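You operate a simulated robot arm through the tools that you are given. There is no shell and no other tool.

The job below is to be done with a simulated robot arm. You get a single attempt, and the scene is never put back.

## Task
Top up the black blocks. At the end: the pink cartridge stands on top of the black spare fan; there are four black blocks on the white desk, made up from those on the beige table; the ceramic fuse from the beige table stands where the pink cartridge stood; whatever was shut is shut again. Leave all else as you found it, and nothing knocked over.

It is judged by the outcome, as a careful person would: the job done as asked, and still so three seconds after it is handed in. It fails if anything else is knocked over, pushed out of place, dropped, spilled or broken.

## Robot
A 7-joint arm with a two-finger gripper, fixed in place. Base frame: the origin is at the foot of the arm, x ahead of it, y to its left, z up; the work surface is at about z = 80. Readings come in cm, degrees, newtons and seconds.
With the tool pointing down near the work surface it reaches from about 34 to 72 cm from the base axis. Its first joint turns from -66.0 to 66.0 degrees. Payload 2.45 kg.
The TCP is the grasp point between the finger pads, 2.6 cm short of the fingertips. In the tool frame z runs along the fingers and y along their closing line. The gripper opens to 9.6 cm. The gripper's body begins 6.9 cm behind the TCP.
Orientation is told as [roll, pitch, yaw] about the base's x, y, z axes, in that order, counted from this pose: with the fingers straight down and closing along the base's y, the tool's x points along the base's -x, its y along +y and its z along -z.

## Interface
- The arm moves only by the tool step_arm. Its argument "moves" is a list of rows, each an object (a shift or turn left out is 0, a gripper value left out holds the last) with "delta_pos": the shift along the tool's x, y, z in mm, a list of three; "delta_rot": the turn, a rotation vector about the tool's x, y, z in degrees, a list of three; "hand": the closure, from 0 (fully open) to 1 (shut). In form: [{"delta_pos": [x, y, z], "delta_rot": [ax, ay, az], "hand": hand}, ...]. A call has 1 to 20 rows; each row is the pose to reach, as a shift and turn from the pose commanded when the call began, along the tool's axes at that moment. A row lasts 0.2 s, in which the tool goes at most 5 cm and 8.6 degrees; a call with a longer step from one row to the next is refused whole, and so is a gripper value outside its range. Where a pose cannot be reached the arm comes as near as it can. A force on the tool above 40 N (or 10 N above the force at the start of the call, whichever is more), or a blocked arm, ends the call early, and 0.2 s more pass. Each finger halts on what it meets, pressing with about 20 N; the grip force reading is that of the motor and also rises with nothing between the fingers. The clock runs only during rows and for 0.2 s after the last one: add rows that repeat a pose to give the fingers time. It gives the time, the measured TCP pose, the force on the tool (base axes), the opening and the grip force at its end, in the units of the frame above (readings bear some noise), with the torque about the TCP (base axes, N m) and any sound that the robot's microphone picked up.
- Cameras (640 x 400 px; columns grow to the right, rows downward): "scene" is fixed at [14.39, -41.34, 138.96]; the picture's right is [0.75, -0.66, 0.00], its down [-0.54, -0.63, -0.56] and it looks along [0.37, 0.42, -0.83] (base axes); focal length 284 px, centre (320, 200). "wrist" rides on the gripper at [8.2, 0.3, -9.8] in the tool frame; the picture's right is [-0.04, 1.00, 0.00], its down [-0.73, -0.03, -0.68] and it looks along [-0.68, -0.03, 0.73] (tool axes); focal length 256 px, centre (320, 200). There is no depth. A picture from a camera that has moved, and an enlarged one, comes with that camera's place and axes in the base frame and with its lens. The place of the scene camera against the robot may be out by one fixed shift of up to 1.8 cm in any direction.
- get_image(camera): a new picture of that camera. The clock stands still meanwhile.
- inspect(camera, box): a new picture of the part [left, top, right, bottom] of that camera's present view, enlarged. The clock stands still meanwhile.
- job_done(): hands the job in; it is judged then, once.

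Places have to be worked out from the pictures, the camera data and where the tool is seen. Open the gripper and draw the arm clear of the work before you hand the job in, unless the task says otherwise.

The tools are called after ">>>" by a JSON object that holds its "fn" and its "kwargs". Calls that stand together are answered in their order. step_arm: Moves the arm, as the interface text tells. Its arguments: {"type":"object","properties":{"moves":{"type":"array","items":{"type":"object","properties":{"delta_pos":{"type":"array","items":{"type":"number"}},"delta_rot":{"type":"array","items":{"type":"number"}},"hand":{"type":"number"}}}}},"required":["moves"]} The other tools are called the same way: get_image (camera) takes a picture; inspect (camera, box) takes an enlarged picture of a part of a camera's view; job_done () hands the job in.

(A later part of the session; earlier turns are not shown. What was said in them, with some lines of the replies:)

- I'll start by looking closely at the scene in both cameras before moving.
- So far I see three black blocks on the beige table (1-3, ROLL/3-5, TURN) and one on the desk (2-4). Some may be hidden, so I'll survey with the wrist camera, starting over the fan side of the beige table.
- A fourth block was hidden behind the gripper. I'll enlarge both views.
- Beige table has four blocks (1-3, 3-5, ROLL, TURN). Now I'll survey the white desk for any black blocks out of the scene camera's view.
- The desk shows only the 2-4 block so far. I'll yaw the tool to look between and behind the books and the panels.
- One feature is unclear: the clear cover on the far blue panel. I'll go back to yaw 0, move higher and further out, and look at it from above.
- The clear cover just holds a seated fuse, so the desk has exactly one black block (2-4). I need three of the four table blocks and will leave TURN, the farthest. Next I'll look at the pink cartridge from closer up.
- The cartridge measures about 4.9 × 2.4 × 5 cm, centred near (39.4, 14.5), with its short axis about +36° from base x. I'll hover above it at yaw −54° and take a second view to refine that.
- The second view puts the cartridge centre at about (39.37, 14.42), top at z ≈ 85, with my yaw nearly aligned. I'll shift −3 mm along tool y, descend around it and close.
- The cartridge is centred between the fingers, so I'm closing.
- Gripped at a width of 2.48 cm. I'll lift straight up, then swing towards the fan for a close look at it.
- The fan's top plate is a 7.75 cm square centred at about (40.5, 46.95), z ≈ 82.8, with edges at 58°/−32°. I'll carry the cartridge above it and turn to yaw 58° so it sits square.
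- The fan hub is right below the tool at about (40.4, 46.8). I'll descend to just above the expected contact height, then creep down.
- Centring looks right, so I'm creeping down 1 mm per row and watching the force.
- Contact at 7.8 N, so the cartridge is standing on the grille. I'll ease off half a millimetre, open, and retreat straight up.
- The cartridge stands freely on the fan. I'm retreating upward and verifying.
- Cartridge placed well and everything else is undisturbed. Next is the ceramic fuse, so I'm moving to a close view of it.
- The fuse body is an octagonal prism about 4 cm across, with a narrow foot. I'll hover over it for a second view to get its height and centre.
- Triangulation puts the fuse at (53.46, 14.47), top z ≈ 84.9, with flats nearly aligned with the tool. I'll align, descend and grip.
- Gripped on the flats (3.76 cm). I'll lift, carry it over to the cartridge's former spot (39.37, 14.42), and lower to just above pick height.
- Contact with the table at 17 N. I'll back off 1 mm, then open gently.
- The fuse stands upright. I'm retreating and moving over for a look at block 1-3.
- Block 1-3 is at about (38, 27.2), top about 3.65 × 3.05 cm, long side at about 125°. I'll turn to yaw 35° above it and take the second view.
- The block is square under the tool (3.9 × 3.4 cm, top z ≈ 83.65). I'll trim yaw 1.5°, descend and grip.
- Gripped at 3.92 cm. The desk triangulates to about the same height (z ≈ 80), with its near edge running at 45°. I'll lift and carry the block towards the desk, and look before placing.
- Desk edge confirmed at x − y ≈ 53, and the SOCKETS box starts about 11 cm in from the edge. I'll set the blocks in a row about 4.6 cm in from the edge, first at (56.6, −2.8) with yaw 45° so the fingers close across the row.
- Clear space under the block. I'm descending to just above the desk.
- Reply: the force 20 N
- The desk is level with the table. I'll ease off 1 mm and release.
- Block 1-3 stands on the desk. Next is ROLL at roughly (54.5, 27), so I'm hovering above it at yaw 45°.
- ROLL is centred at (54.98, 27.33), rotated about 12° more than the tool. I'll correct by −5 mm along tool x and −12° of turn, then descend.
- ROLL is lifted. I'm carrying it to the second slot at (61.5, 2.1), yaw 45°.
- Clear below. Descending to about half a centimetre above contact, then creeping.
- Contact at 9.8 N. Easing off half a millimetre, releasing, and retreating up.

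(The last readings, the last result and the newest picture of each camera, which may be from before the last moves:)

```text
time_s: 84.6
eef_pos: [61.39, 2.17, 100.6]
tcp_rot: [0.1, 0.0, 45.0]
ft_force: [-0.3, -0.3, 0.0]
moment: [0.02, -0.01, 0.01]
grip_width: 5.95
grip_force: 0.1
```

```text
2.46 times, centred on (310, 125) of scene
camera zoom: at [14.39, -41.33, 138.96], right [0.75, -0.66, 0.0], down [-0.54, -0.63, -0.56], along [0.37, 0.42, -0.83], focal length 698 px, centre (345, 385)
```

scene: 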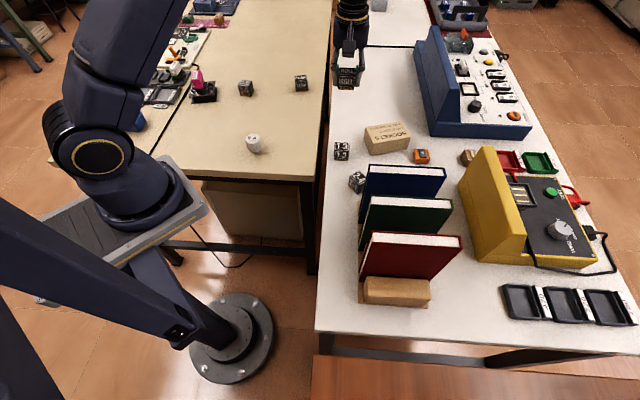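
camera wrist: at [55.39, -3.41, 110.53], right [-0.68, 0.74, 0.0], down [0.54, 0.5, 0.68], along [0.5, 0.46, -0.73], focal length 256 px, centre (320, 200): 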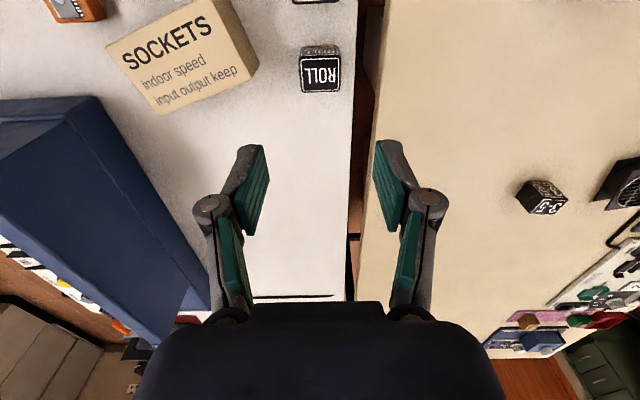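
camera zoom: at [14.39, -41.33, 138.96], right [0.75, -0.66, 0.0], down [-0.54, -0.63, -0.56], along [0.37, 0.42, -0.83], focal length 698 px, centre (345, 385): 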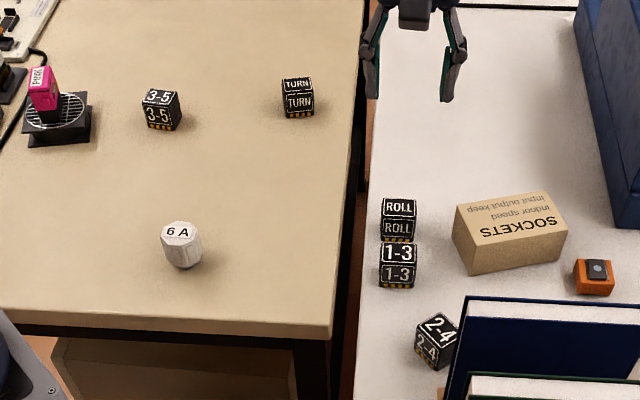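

ROLL is placed. Now over to block 3-5 at about (51.9, 39).

>>> {"fn": "step_arm", "kwargs": {"moves": [{"delta_pos": [-12, 20, 0]}, {"delta_pos": [-32, 54, 0]}, {"delta_pos": [-54, 92, 0]}, {"delta_pos": [-76, 129, 0]}, {"delta_pos": [-98, 166, 0]}, {"delta_pos": [-120, 203, 5]}, {"delta_pos": [-142, 240, 15]}, {"delta_pos": [-164, 278, 25]}, {"delta_pos": [-182, 308, 30]}, {"delta_pos": [-193.7, 328, 35]}, {"delta_pos": [-193.7, 328, 35]}]}}

>>> {"fn": "get_image", "kwargs": {"camera": "wrist"}}

>>> {"fn": "inspect", "kwargs": {"camera": "wrist", "box": [260, 40, 380, 130]}}

```text
time_s: 87.0
eef_pos: [51.94, 39.14, 97.23]
tcp_rot: [0.1, 0.0, 45.0]
ft_force: [1.2, 0.4, 0.3]
moment: [0.0, -0.03, -0.02]
grip_width: 5.92
grip_force: 0.1
```

```text
taken
camera wrist: at [45.95, 33.57, 107.07], right [-0.68, 0.74, 0.0], down [0.54, 0.5, 0.68], along [0.5, 0.46, -0.73], focal length 256 px, centre (320, 200)
```

wrist: 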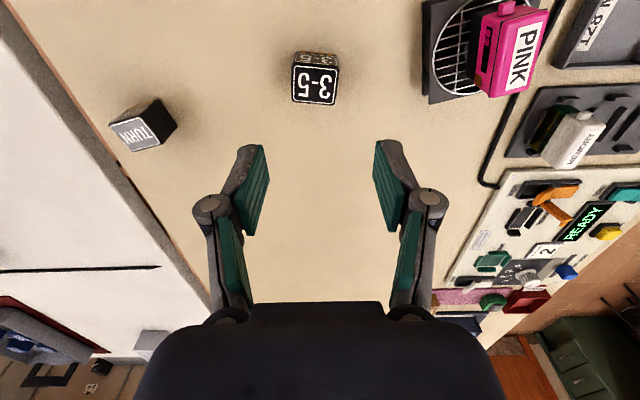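

```text
4.44 times, centred on (320, 85) of wrist
camera zoom: at [45.95, 33.57, 107.07], right [-0.68, 0.74, 0.0], down [0.54, 0.5, 0.68], along [0.5, 0.46, -0.73], focal length 1138 px, centre (320, 711)
```

zoom: 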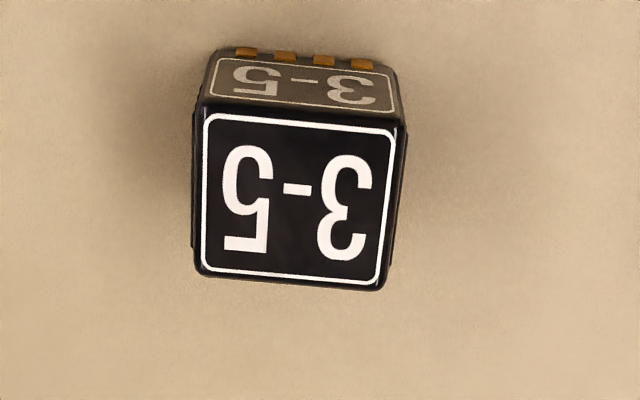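

3-5 is centred at (52.17, 38.61), about 7° off the tool. I'll correct and descend.

>>> {"fn": "step_arm", "kwargs": {"moves": [{"delta_pos": [2.4, -5.4, 20], "delta_rot": [0, 0, 7.2]}, {"delta_pos": [2.4, -5.4, 55], "delta_rot": [0, 0, 7.2]}, {"delta_pos": [2.4, -5.4, 95], "delta_rot": [0, 0, 7.2]}, {"delta_pos": [2.4, -5.4, 120], "delta_rot": [0, 0, 7.2]}, {"delta_pos": [2.4, -5.4, 134], "delta_rot": [0, 0, 7.2]}, {"delta_pos": [2.4, -5.4, 141], "delta_rot": [0, 0, 7.2]}, {"delta_pos": [2.4, -5.4, 141], "delta_rot": [0, 0, 7.2]}]}}

>>> {"fn": "get_image", "kwargs": {"camera": "wrist"}}

```text
time_s: 88.6
eef_pos: [52.15, 38.42, 82.83]
tcp_rot: [0.0, 0.1, 37.8]
ft_force: [0.8, -0.6, 0.3]
moment: [0.03, 0.0, 0.0]
grip_width: 5.95
grip_force: 0.1
```

```text
taken
camera wrist: at [45.52, 33.72, 92.77], right [-0.58, 0.81, 0.0], down [0.6, 0.43, 0.68], along [0.55, 0.39, -0.73], focal length 256 px, centre (320, 200)
```

wrist: 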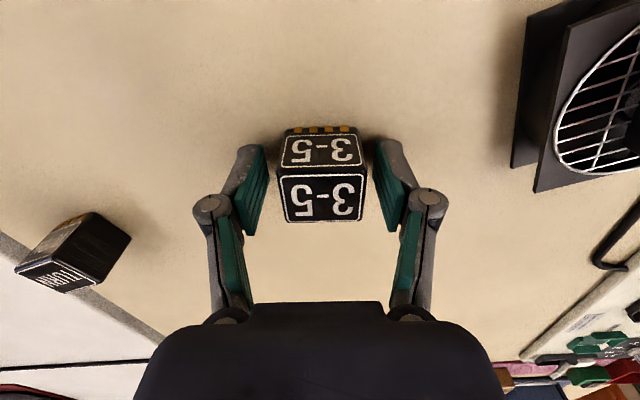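

>>> {"fn": "step_arm", "kwargs": {"moves": [{"hand": 0.5}, {"hand": 0.65}, {"hand": 0.85}, {"hand": 1}, {"hand": 1}, {"hand": 1}]}}

>>> {"fn": "step_arm", "kwargs": {"moves": [{"delta_pos": [0, 0, -10]}, {"delta_pos": [0, 0, -40]}, {"delta_pos": [0, 0, -80]}, {"delta_pos": [0, 0, -120]}, {"delta_pos": [0, 0, -155]}, {"delta_pos": [0, 0, -172]}, {"delta_pos": [0, 0, -172]}]}}

>>> {"fn": "get_image", "kwargs": {"camera": "wrist"}}

```text
time_s: 90.0
eef_pos: [52.07, 38.5, 82.74]
tcp_rot: [-0.1, -0.1, 37.8]
ft_force: [0.5, -0.3, 0.2]
moment: [0.01, -0.03, -0.01]
grip_width: 3.9
grip_force: 20.1
```

```text
time_s: 91.6
eef_pos: [52.16, 38.37, 100.09]
tcp_rot: [0.0, 0.1, 37.8]
ft_force: [0.2, -0.3, -1.4]
moment: [0.03, 0.02, 0.01]
grip_width: 3.9
grip_force: 20.1
```

```text
taken
camera wrist: at [45.61, 33.63, 110.0], right [-0.58, 0.81, 0.0], down [0.6, 0.43, 0.68], along [0.55, 0.39, -0.73], focal length 256 px, centre (320, 200)
```

wrist: 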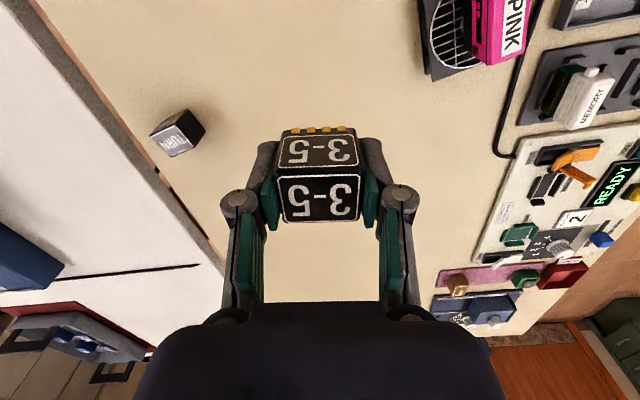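

3-5 is lifted. I'm carrying it to the third slot at (66.5, 7.1), yaw 45°.

>>> {"fn": "step_arm", "kwargs": {"moves": [{"delta_pos": [4, -18, 0], "delta_rot": [0, 0, -0.8]}, {"delta_pos": [11, -48, 0], "delta_rot": [0, 0, -1.6]}, {"delta_pos": [20, -87, 0], "delta_rot": [0, 0, -2.4]}, {"delta_pos": [29, -126, 0], "delta_rot": [0, 0, -3.2]}, {"delta_pos": [39, -165, 0], "delta_rot": [0, 0, -4]}, {"delta_pos": [48, -205, 0], "delta_rot": [0, 0, -4.8]}, {"delta_pos": [57, -245, 0], "delta_rot": [0, 0, -5.6]}, {"delta_pos": [67, -285, 0], "delta_rot": [0, 0, -6.4]}, {"delta_pos": [75, -318, 0], "delta_rot": [0, 0, -7.2]}, {"delta_pos": [78.6, -335.8, 0], "delta_rot": [0, 0, -7.2]}, {"delta_pos": [78.6, -335.8, 0], "delta_rot": [0, 0, -7.2]}]}}

>>> {"fn": "get_image", "kwargs": {"camera": "wrist"}}

>>> {"fn": "inspect", "kwargs": {"camera": "scene", "box": [260, 40, 440, 170]}}

```text
time_s: 94.0
eef_pos: [66.56, 6.88, 99.94]
tcp_rot: [0.0, 0.0, 45.0]
ft_force: [0.3, -0.2, -1.0]
moment: [0.01, 0.03, -0.02]
grip_width: 3.91
grip_force: 20.1
```

```text
taken
camera wrist: at [60.54, 1.46, 109.82], right [-0.68, 0.73, 0.0], down [0.54, 0.5, 0.68], along [0.5, 0.46, -0.73], focal length 256 px, centre (320, 200)
```

wrist: 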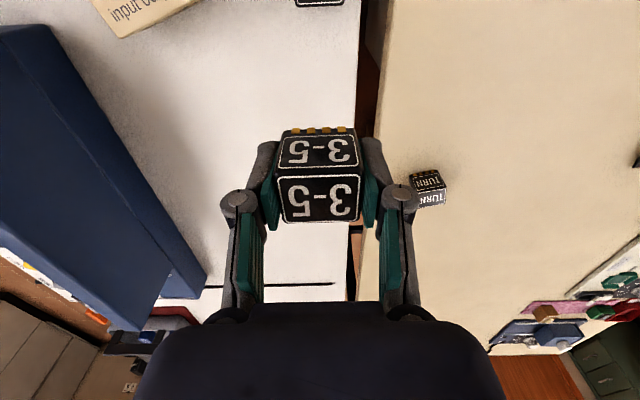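

```text
3.08 times, centred on (350, 105) of scene
camera zoom: at [14.39, -41.34, 138.96], right [0.75, -0.66, 0.0], down [-0.54, -0.63, -0.56], along [0.37, 0.42, -0.83], focal length 873 px, centre (228, 492)
```

zoom: 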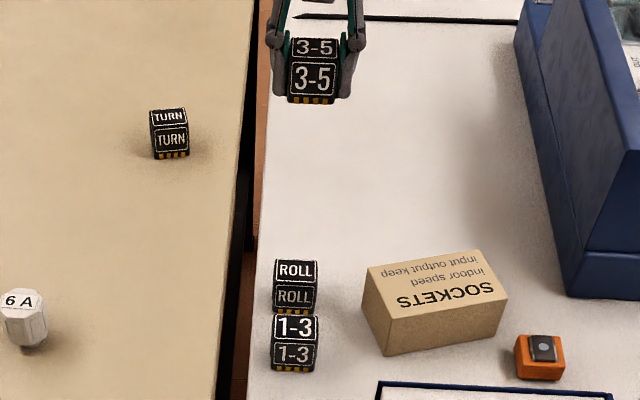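

>>> {"fn": "step_arm", "kwargs": {"moves": [{"delta_pos": [0, 0, 30]}, {"delta_pos": [0, 0, 70]}, {"delta_pos": [0, 0, 110]}, {"delta_pos": [0, 0, 140]}, {"delta_pos": [0, 0, 155]}, {"delta_pos": [0, 0, 162]}, {"delta_pos": [0, 0, 165]}, {"delta_pos": [0, 0, 165]}]}}

>>> {"fn": "step_arm", "kwargs": {"moves": [{"delta_pos": [0, 0, 1]}, {"delta_pos": [0, 0, 2]}, {"delta_pos": [0, 0, 2]}]}}

```text
time_s: 95.8
eef_pos: [66.55, 7.02, 83.68]
tcp_rot: [0.1, 0.0, 45.0]
ft_force: [0.2, 1.0, -0.9]
moment: [0.04, -0.02, 0.01]
grip_width: 3.91
grip_force: 19.6
```

```text
time_s: 96.6
eef_pos: [66.45, 7.09, 83.25]
tcp_rot: [0.0, 0.0, 45.1]
ft_force: [0.7, 0.8, -0.4]
moment: [0.01, -0.04, 0.01]
grip_width: 3.9
grip_force: 20.2
```

>>> {"fn": "step_arm", "kwargs": {"moves": [{"delta_pos": [0, 0, 1]}, {"delta_pos": [0, 0, 2]}, {"delta_pos": [0, 0, 2]}]}}

```text
time_s: 97.4
eef_pos: [66.39, 7.2, 83.2]
tcp_rot: [0.0, -0.1, 45.0]
ft_force: [-0.5, -0.1, -0.2]
moment: [0.0, 0.0, -0.02]
grip_width: 3.93
grip_force: 19.5
```

>>> {"fn": "step_arm", "kwargs": {"moves": [{"delta_pos": [0, 0, 0.8]}, {"delta_pos": [0, 0, 1.5]}, {"delta_pos": [0, 0, 1.5]}]}}

```text
time_s: 98.2
eef_pos: [66.58, 7.14, 83.12]
tcp_rot: [0.0, 0.0, 44.9]
ft_force: [0.6, 0.0, -0.9]
moment: [-0.02, -0.01, -0.01]
grip_width: 3.9
grip_force: 19.6
```

>>> {"fn": "step_arm", "kwargs": {"moves": [{"delta_pos": [0, 0, 0.8]}, {"delta_pos": [0, 0, 1.2]}, {"delta_pos": [0, 0, 1.2]}]}}

```text
time_s: 99.0
eef_pos: [66.52, 7.05, 83.03]
tcp_rot: [-0.1, 0.1, 44.9]
ft_force: [0.2, 0.0, -1.2]
moment: [0.01, -0.01, 0.0]
grip_width: 3.91
grip_force: 19.7
```

>>> {"fn": "step_arm", "kwargs": {"moves": [{"delta_pos": [0, 0, 0.8]}, {"delta_pos": [0, 0, 1.2]}, {"delta_pos": [0, 0, 1.2]}]}}

```text
time_s: 99.8
eef_pos: [66.35, 7.05, 82.9]
tcp_rot: [0.1, 0.1, 44.9]
ft_force: [-0.3, 1.8, 3.1]
moment: [0.03, 0.07, 0.01]
grip_width: 3.89
grip_force: 19.6
```

Light contact at 3 N, so I'm releasing here and retreating up.

>>> {"fn": "step_arm", "kwargs": {"moves": [{"delta_pos": [0, 0, 0], "hand": 0.58}, {"delta_pos": [0, 0, 0], "hand": 0.48}, {"delta_pos": [0, 0, 0], "hand": 0.38}, {"delta_pos": [0, 0, 0], "hand": 0.38}, {"delta_pos": [0, 0, 0], "hand": 0.38}]}}

>>> {"fn": "step_arm", "kwargs": {"moves": [{"delta_pos": [0, 0, -15]}, {"delta_pos": [0, 0, -50]}, {"delta_pos": [0, 0, -90]}, {"delta_pos": [0, 0, -130]}, {"delta_pos": [0, 0, -165]}, {"delta_pos": [0, 0, -180]}, {"delta_pos": [0, 0, -180]}]}}

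>>> {"fn": "get_image", "kwargs": {"camera": "wrist"}}

>>> {"fn": "inspect", "kwargs": {"camera": "scene", "box": [180, 50, 440, 200]}}

```text
time_s: 101.0
eef_pos: [66.52, 7.11, 82.96]
tcp_rot: [0.0, -0.1, 45.0]
ft_force: [-0.2, -0.5, 0.5]
moment: [-0.01, 0.01, 0.0]
grip_width: 5.96
grip_force: 0.0
```

```text
time_s: 102.6
eef_pos: [66.53, 7.13, 100.83]
tcp_rot: [-0.1, 0.0, 45.0]
ft_force: [0.7, 0.5, -1.2]
moment: [0.0, 0.0, 0.01]
grip_width: 5.94
grip_force: 0.1
```

```text
taken
camera wrist: at [60.54, 1.55, 110.78], right [-0.68, 0.74, 0.0], down [0.54, 0.5, 0.68], along [0.5, 0.46, -0.73], focal length 256 px, centre (320, 200)
```

wrist: 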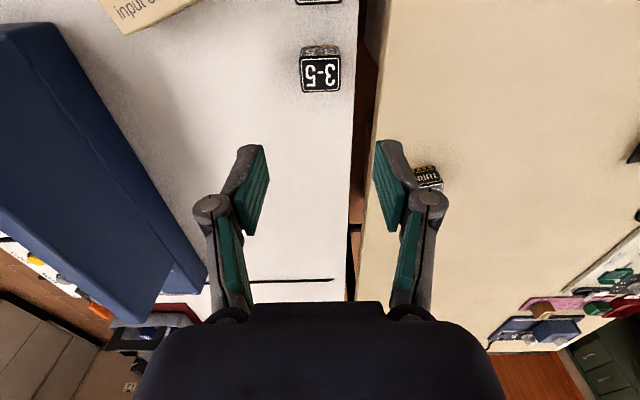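

```text
2.46 times, centred on (310, 125) of scene
camera zoom: at [14.39, -41.34, 138.96], right [0.75, -0.66, 0.0], down [-0.54, -0.63, -0.56], along [0.37, 0.42, -0.83], focal length 698 px, centre (345, 385)
```

zoom: 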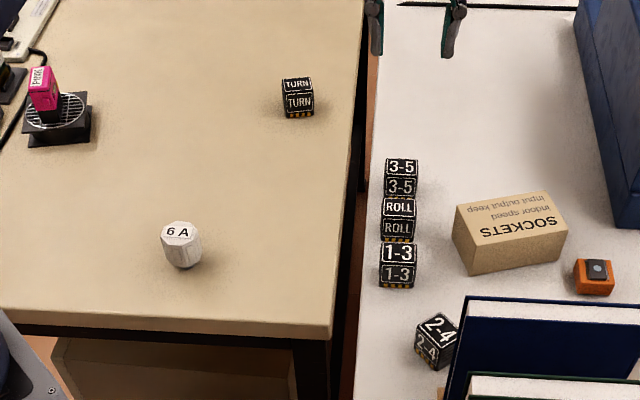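

Four blocks are now on the desk and everything else looks untouched. On the way out I'll take one more look into the gaps between the books to be sure no fifth black block is hiding there.

>>> {"fn": "step_arm", "kwargs": {"moves": [{"delta_pos": [10, 4, -20], "delta_rot": [0, 0, 3]}, {"delta_pos": [30, 12, -50], "delta_rot": [0, 0, 9]}, {"delta_pos": [55, 22, -80], "delta_rot": [0, 0, 16]}, {"delta_pos": [85, 34, -110], "delta_rot": [0, 0, 23]}, {"delta_pos": [115, 46, -140], "delta_rot": [0, 0, 30]}, {"delta_pos": [145, 58, -152], "delta_rot": [0, 0, 38]}, {"delta_pos": [167, 66, -152], "delta_rot": [0, 0, 45]}, {"delta_pos": [167, 66, -152], "delta_rot": [0, 0, 45]}]}}

>>> {"fn": "step_arm", "kwargs": {"moves": [{"delta_pos": [10, -30, 0], "delta_rot": [0, 0, 6.5]}, {"delta_pos": [20, -60, 0], "delta_rot": [0, 0, 13]}, {"delta_pos": [30, -90, 0], "delta_rot": [0, 0, 19.5]}, {"delta_pos": [40, -120, 0], "delta_rot": [0, 0, 26]}, {"delta_pos": [50, -150, 0], "delta_rot": [0, 0, 32.5]}, {"delta_pos": [60, -180, 0], "delta_rot": [0, 0, 39]}, {"delta_pos": [70, -200, 0], "delta_rot": [0, 0, 45]}, {"delta_pos": [70, -200, 0], "delta_rot": [0, 0, 45]}]}}

>>> {"fn": "get_image", "kwargs": {"camera": "wrist"}}

>>> {"fn": "inspect", "kwargs": {"camera": "wrist", "box": [200, 0, 440, 200]}}

>>> {"fn": "get_image", "kwargs": {"camera": "scene"}}

```text
time_s: 104.4
eef_pos: [49.85, -0.1, 116.05]
tcp_rot: [0.0, 0.0, -0.1]
ft_force: [0.0, 0.0, 0.2]
moment: [-0.03, 0.01, 0.04]
grip_width: 5.98
grip_force: 0.1
```

```text
time_s: 106.2
eef_pos: [42.96, -20.03, 115.91]
tcp_rot: [0.0, 0.0, -45.1]
ft_force: [0.3, -0.1, -0.4]
moment: [0.01, 0.01, 0.04]
grip_width: 5.96
grip_force: 0.0
```

```text
taken
camera wrist: at [37.49, -14.07, 125.89], right [0.74, 0.68, 0.0], down [0.5, -0.54, 0.68], along [0.46, -0.5, -0.73], focal length 256 px, centre (320, 200)
```

wrist: 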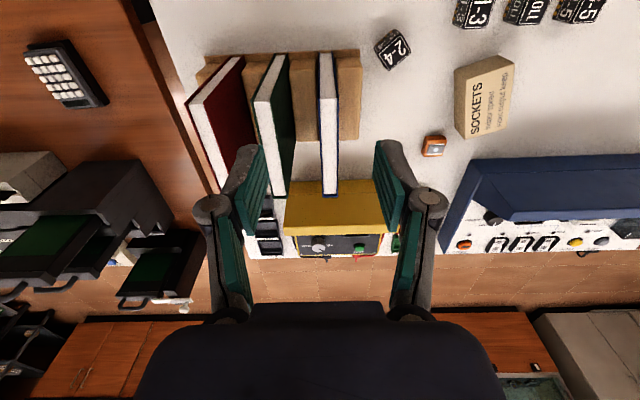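

```text
2.00 times, centred on (320, 100) of wrist
camera zoom: at [37.49, -14.07, 125.89], right [0.74, 0.68, 0.0], down [0.5, -0.54, 0.68], along [0.46, -0.5, -0.73], focal length 512 px, centre (320, 400)
```

zoom: 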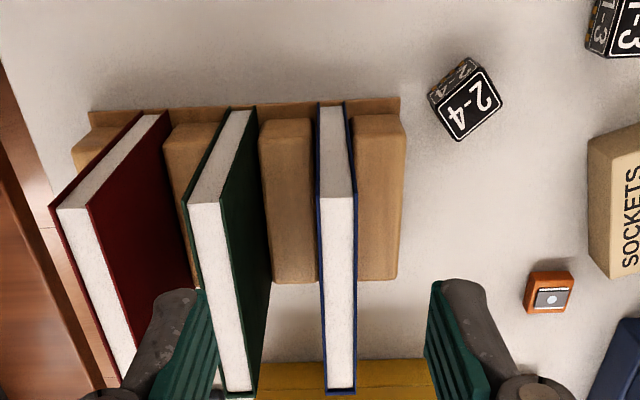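

```text
taken
```

scene: 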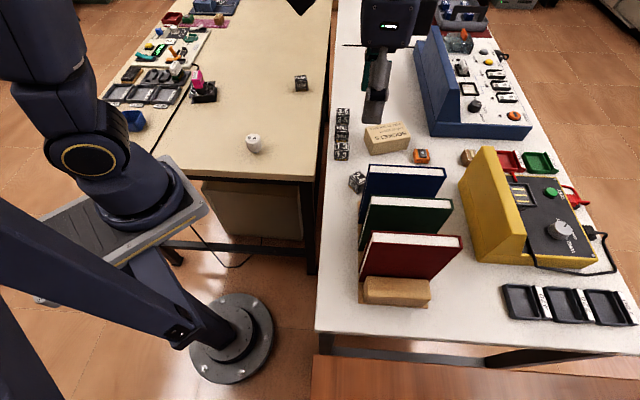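

No hidden blocks, so the desk holds exactly four. I'm returning the arm to its starting area and opening the gripper.

>>> {"fn": "step_arm", "kwargs": {"moves": [{"delta_pos": [20, 13, 0], "delta_rot": [0, 0, -4]}, {"delta_pos": [55, 35, 0], "delta_rot": [0, 0, -10]}, {"delta_pos": [92, 58, 0], "delta_rot": [0, 0, -16]}, {"delta_pos": [129, 82, 0], "delta_rot": [0, 0, -22.5]}, {"delta_pos": [166, 106, 10], "delta_rot": [0, 0, -29]}, {"delta_pos": [203, 130, 20], "delta_rot": [0, 0, -35]}, {"delta_pos": [236, 151, 30], "delta_rot": [0, 0, -41]}, {"delta_pos": [257, 164, 40], "delta_rot": [0, 0, -45], "hand": 0.2}, {"delta_pos": [257, 164, 40], "delta_rot": [0, 0, -45], "hand": 0}, {"delta_pos": [257, 164, 40], "delta_rot": [0, 0, -45], "hand": 0}, {"delta_pos": [257, 164, 40], "delta_rot": [0, 0, -45], "hand": 0}]}}

>>> {"fn": "get_image", "kwargs": {"camera": "wrist"}}

>>> {"fn": "inspect", "kwargs": {"camera": "scene", "box": [170, 50, 450, 210]}}

```text
time_s: 108.6
eef_pos: [36.17, 9.83, 112.04]
tcp_rot: [-0.1, 0.0, 0.0]
ft_force: [0.2, -0.8, 0.1]
moment: [-0.05, 0.01, 0.01]
grip_width: 9.61
grip_force: 0.0
```

```text
taken
camera wrist: at [28.14, 10.14, 121.99], right [0.04, 1.0, 0.0], down [0.73, -0.03, 0.68], along [0.68, -0.03, -0.73], focal length 256 px, centre (320, 200)
```

wrist: 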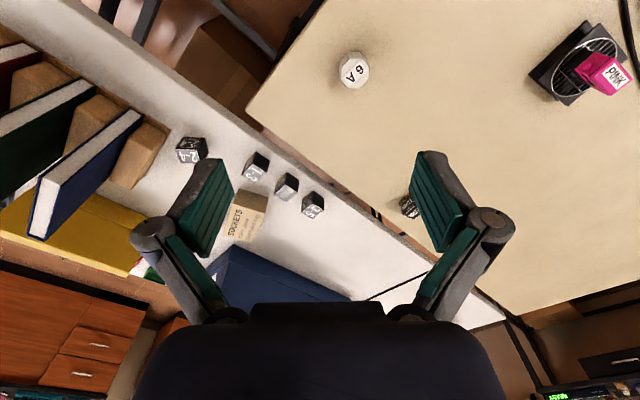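

```text
2.29 times, centred on (310, 130) of scene
camera zoom: at [14.39, -41.33, 138.96], right [0.75, -0.66, 0.0], down [-0.54, -0.63, -0.56], along [0.37, 0.42, -0.83], focal length 648 px, centre (343, 360)
```

zoom: 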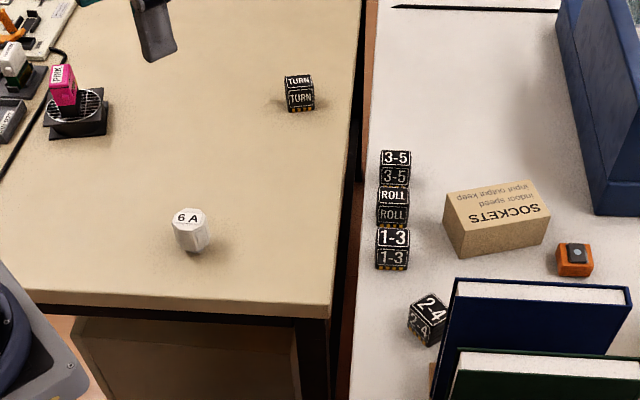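

The cartridge is on the fan, the fuse is on the cartridge's old spot, and four black blocks stand on the desk. TURN stays on the table, nothing was opened, and the arm is clear with the gripper open, so I'm handing in.

>>> {"fn": "job_done", "kwargs": {}}

```text
The job is handed in.
```

The job is finished and handed in, and the last pictures show everything standing where you asked.

- **Pink cartridge:** it stands centred on top of the black spare fan.
- **Black blocks:** the white desk already had 2-4, so I brought over 1-3, ROLL and 3-5 to make four. TURN stays on the beige table. I checked the gaps between the books and around the boxes and saw no other black block on the desk.
- **Ceramic fuse:** it stands upright where the cartridge was, placed within a few millimetres by the arm's readings.
- **Shut things:** I opened nothing, so there was nothing to shut again.

Nothing was knocked over or moved out of place. I left the gripper open and the arm clear of the work.
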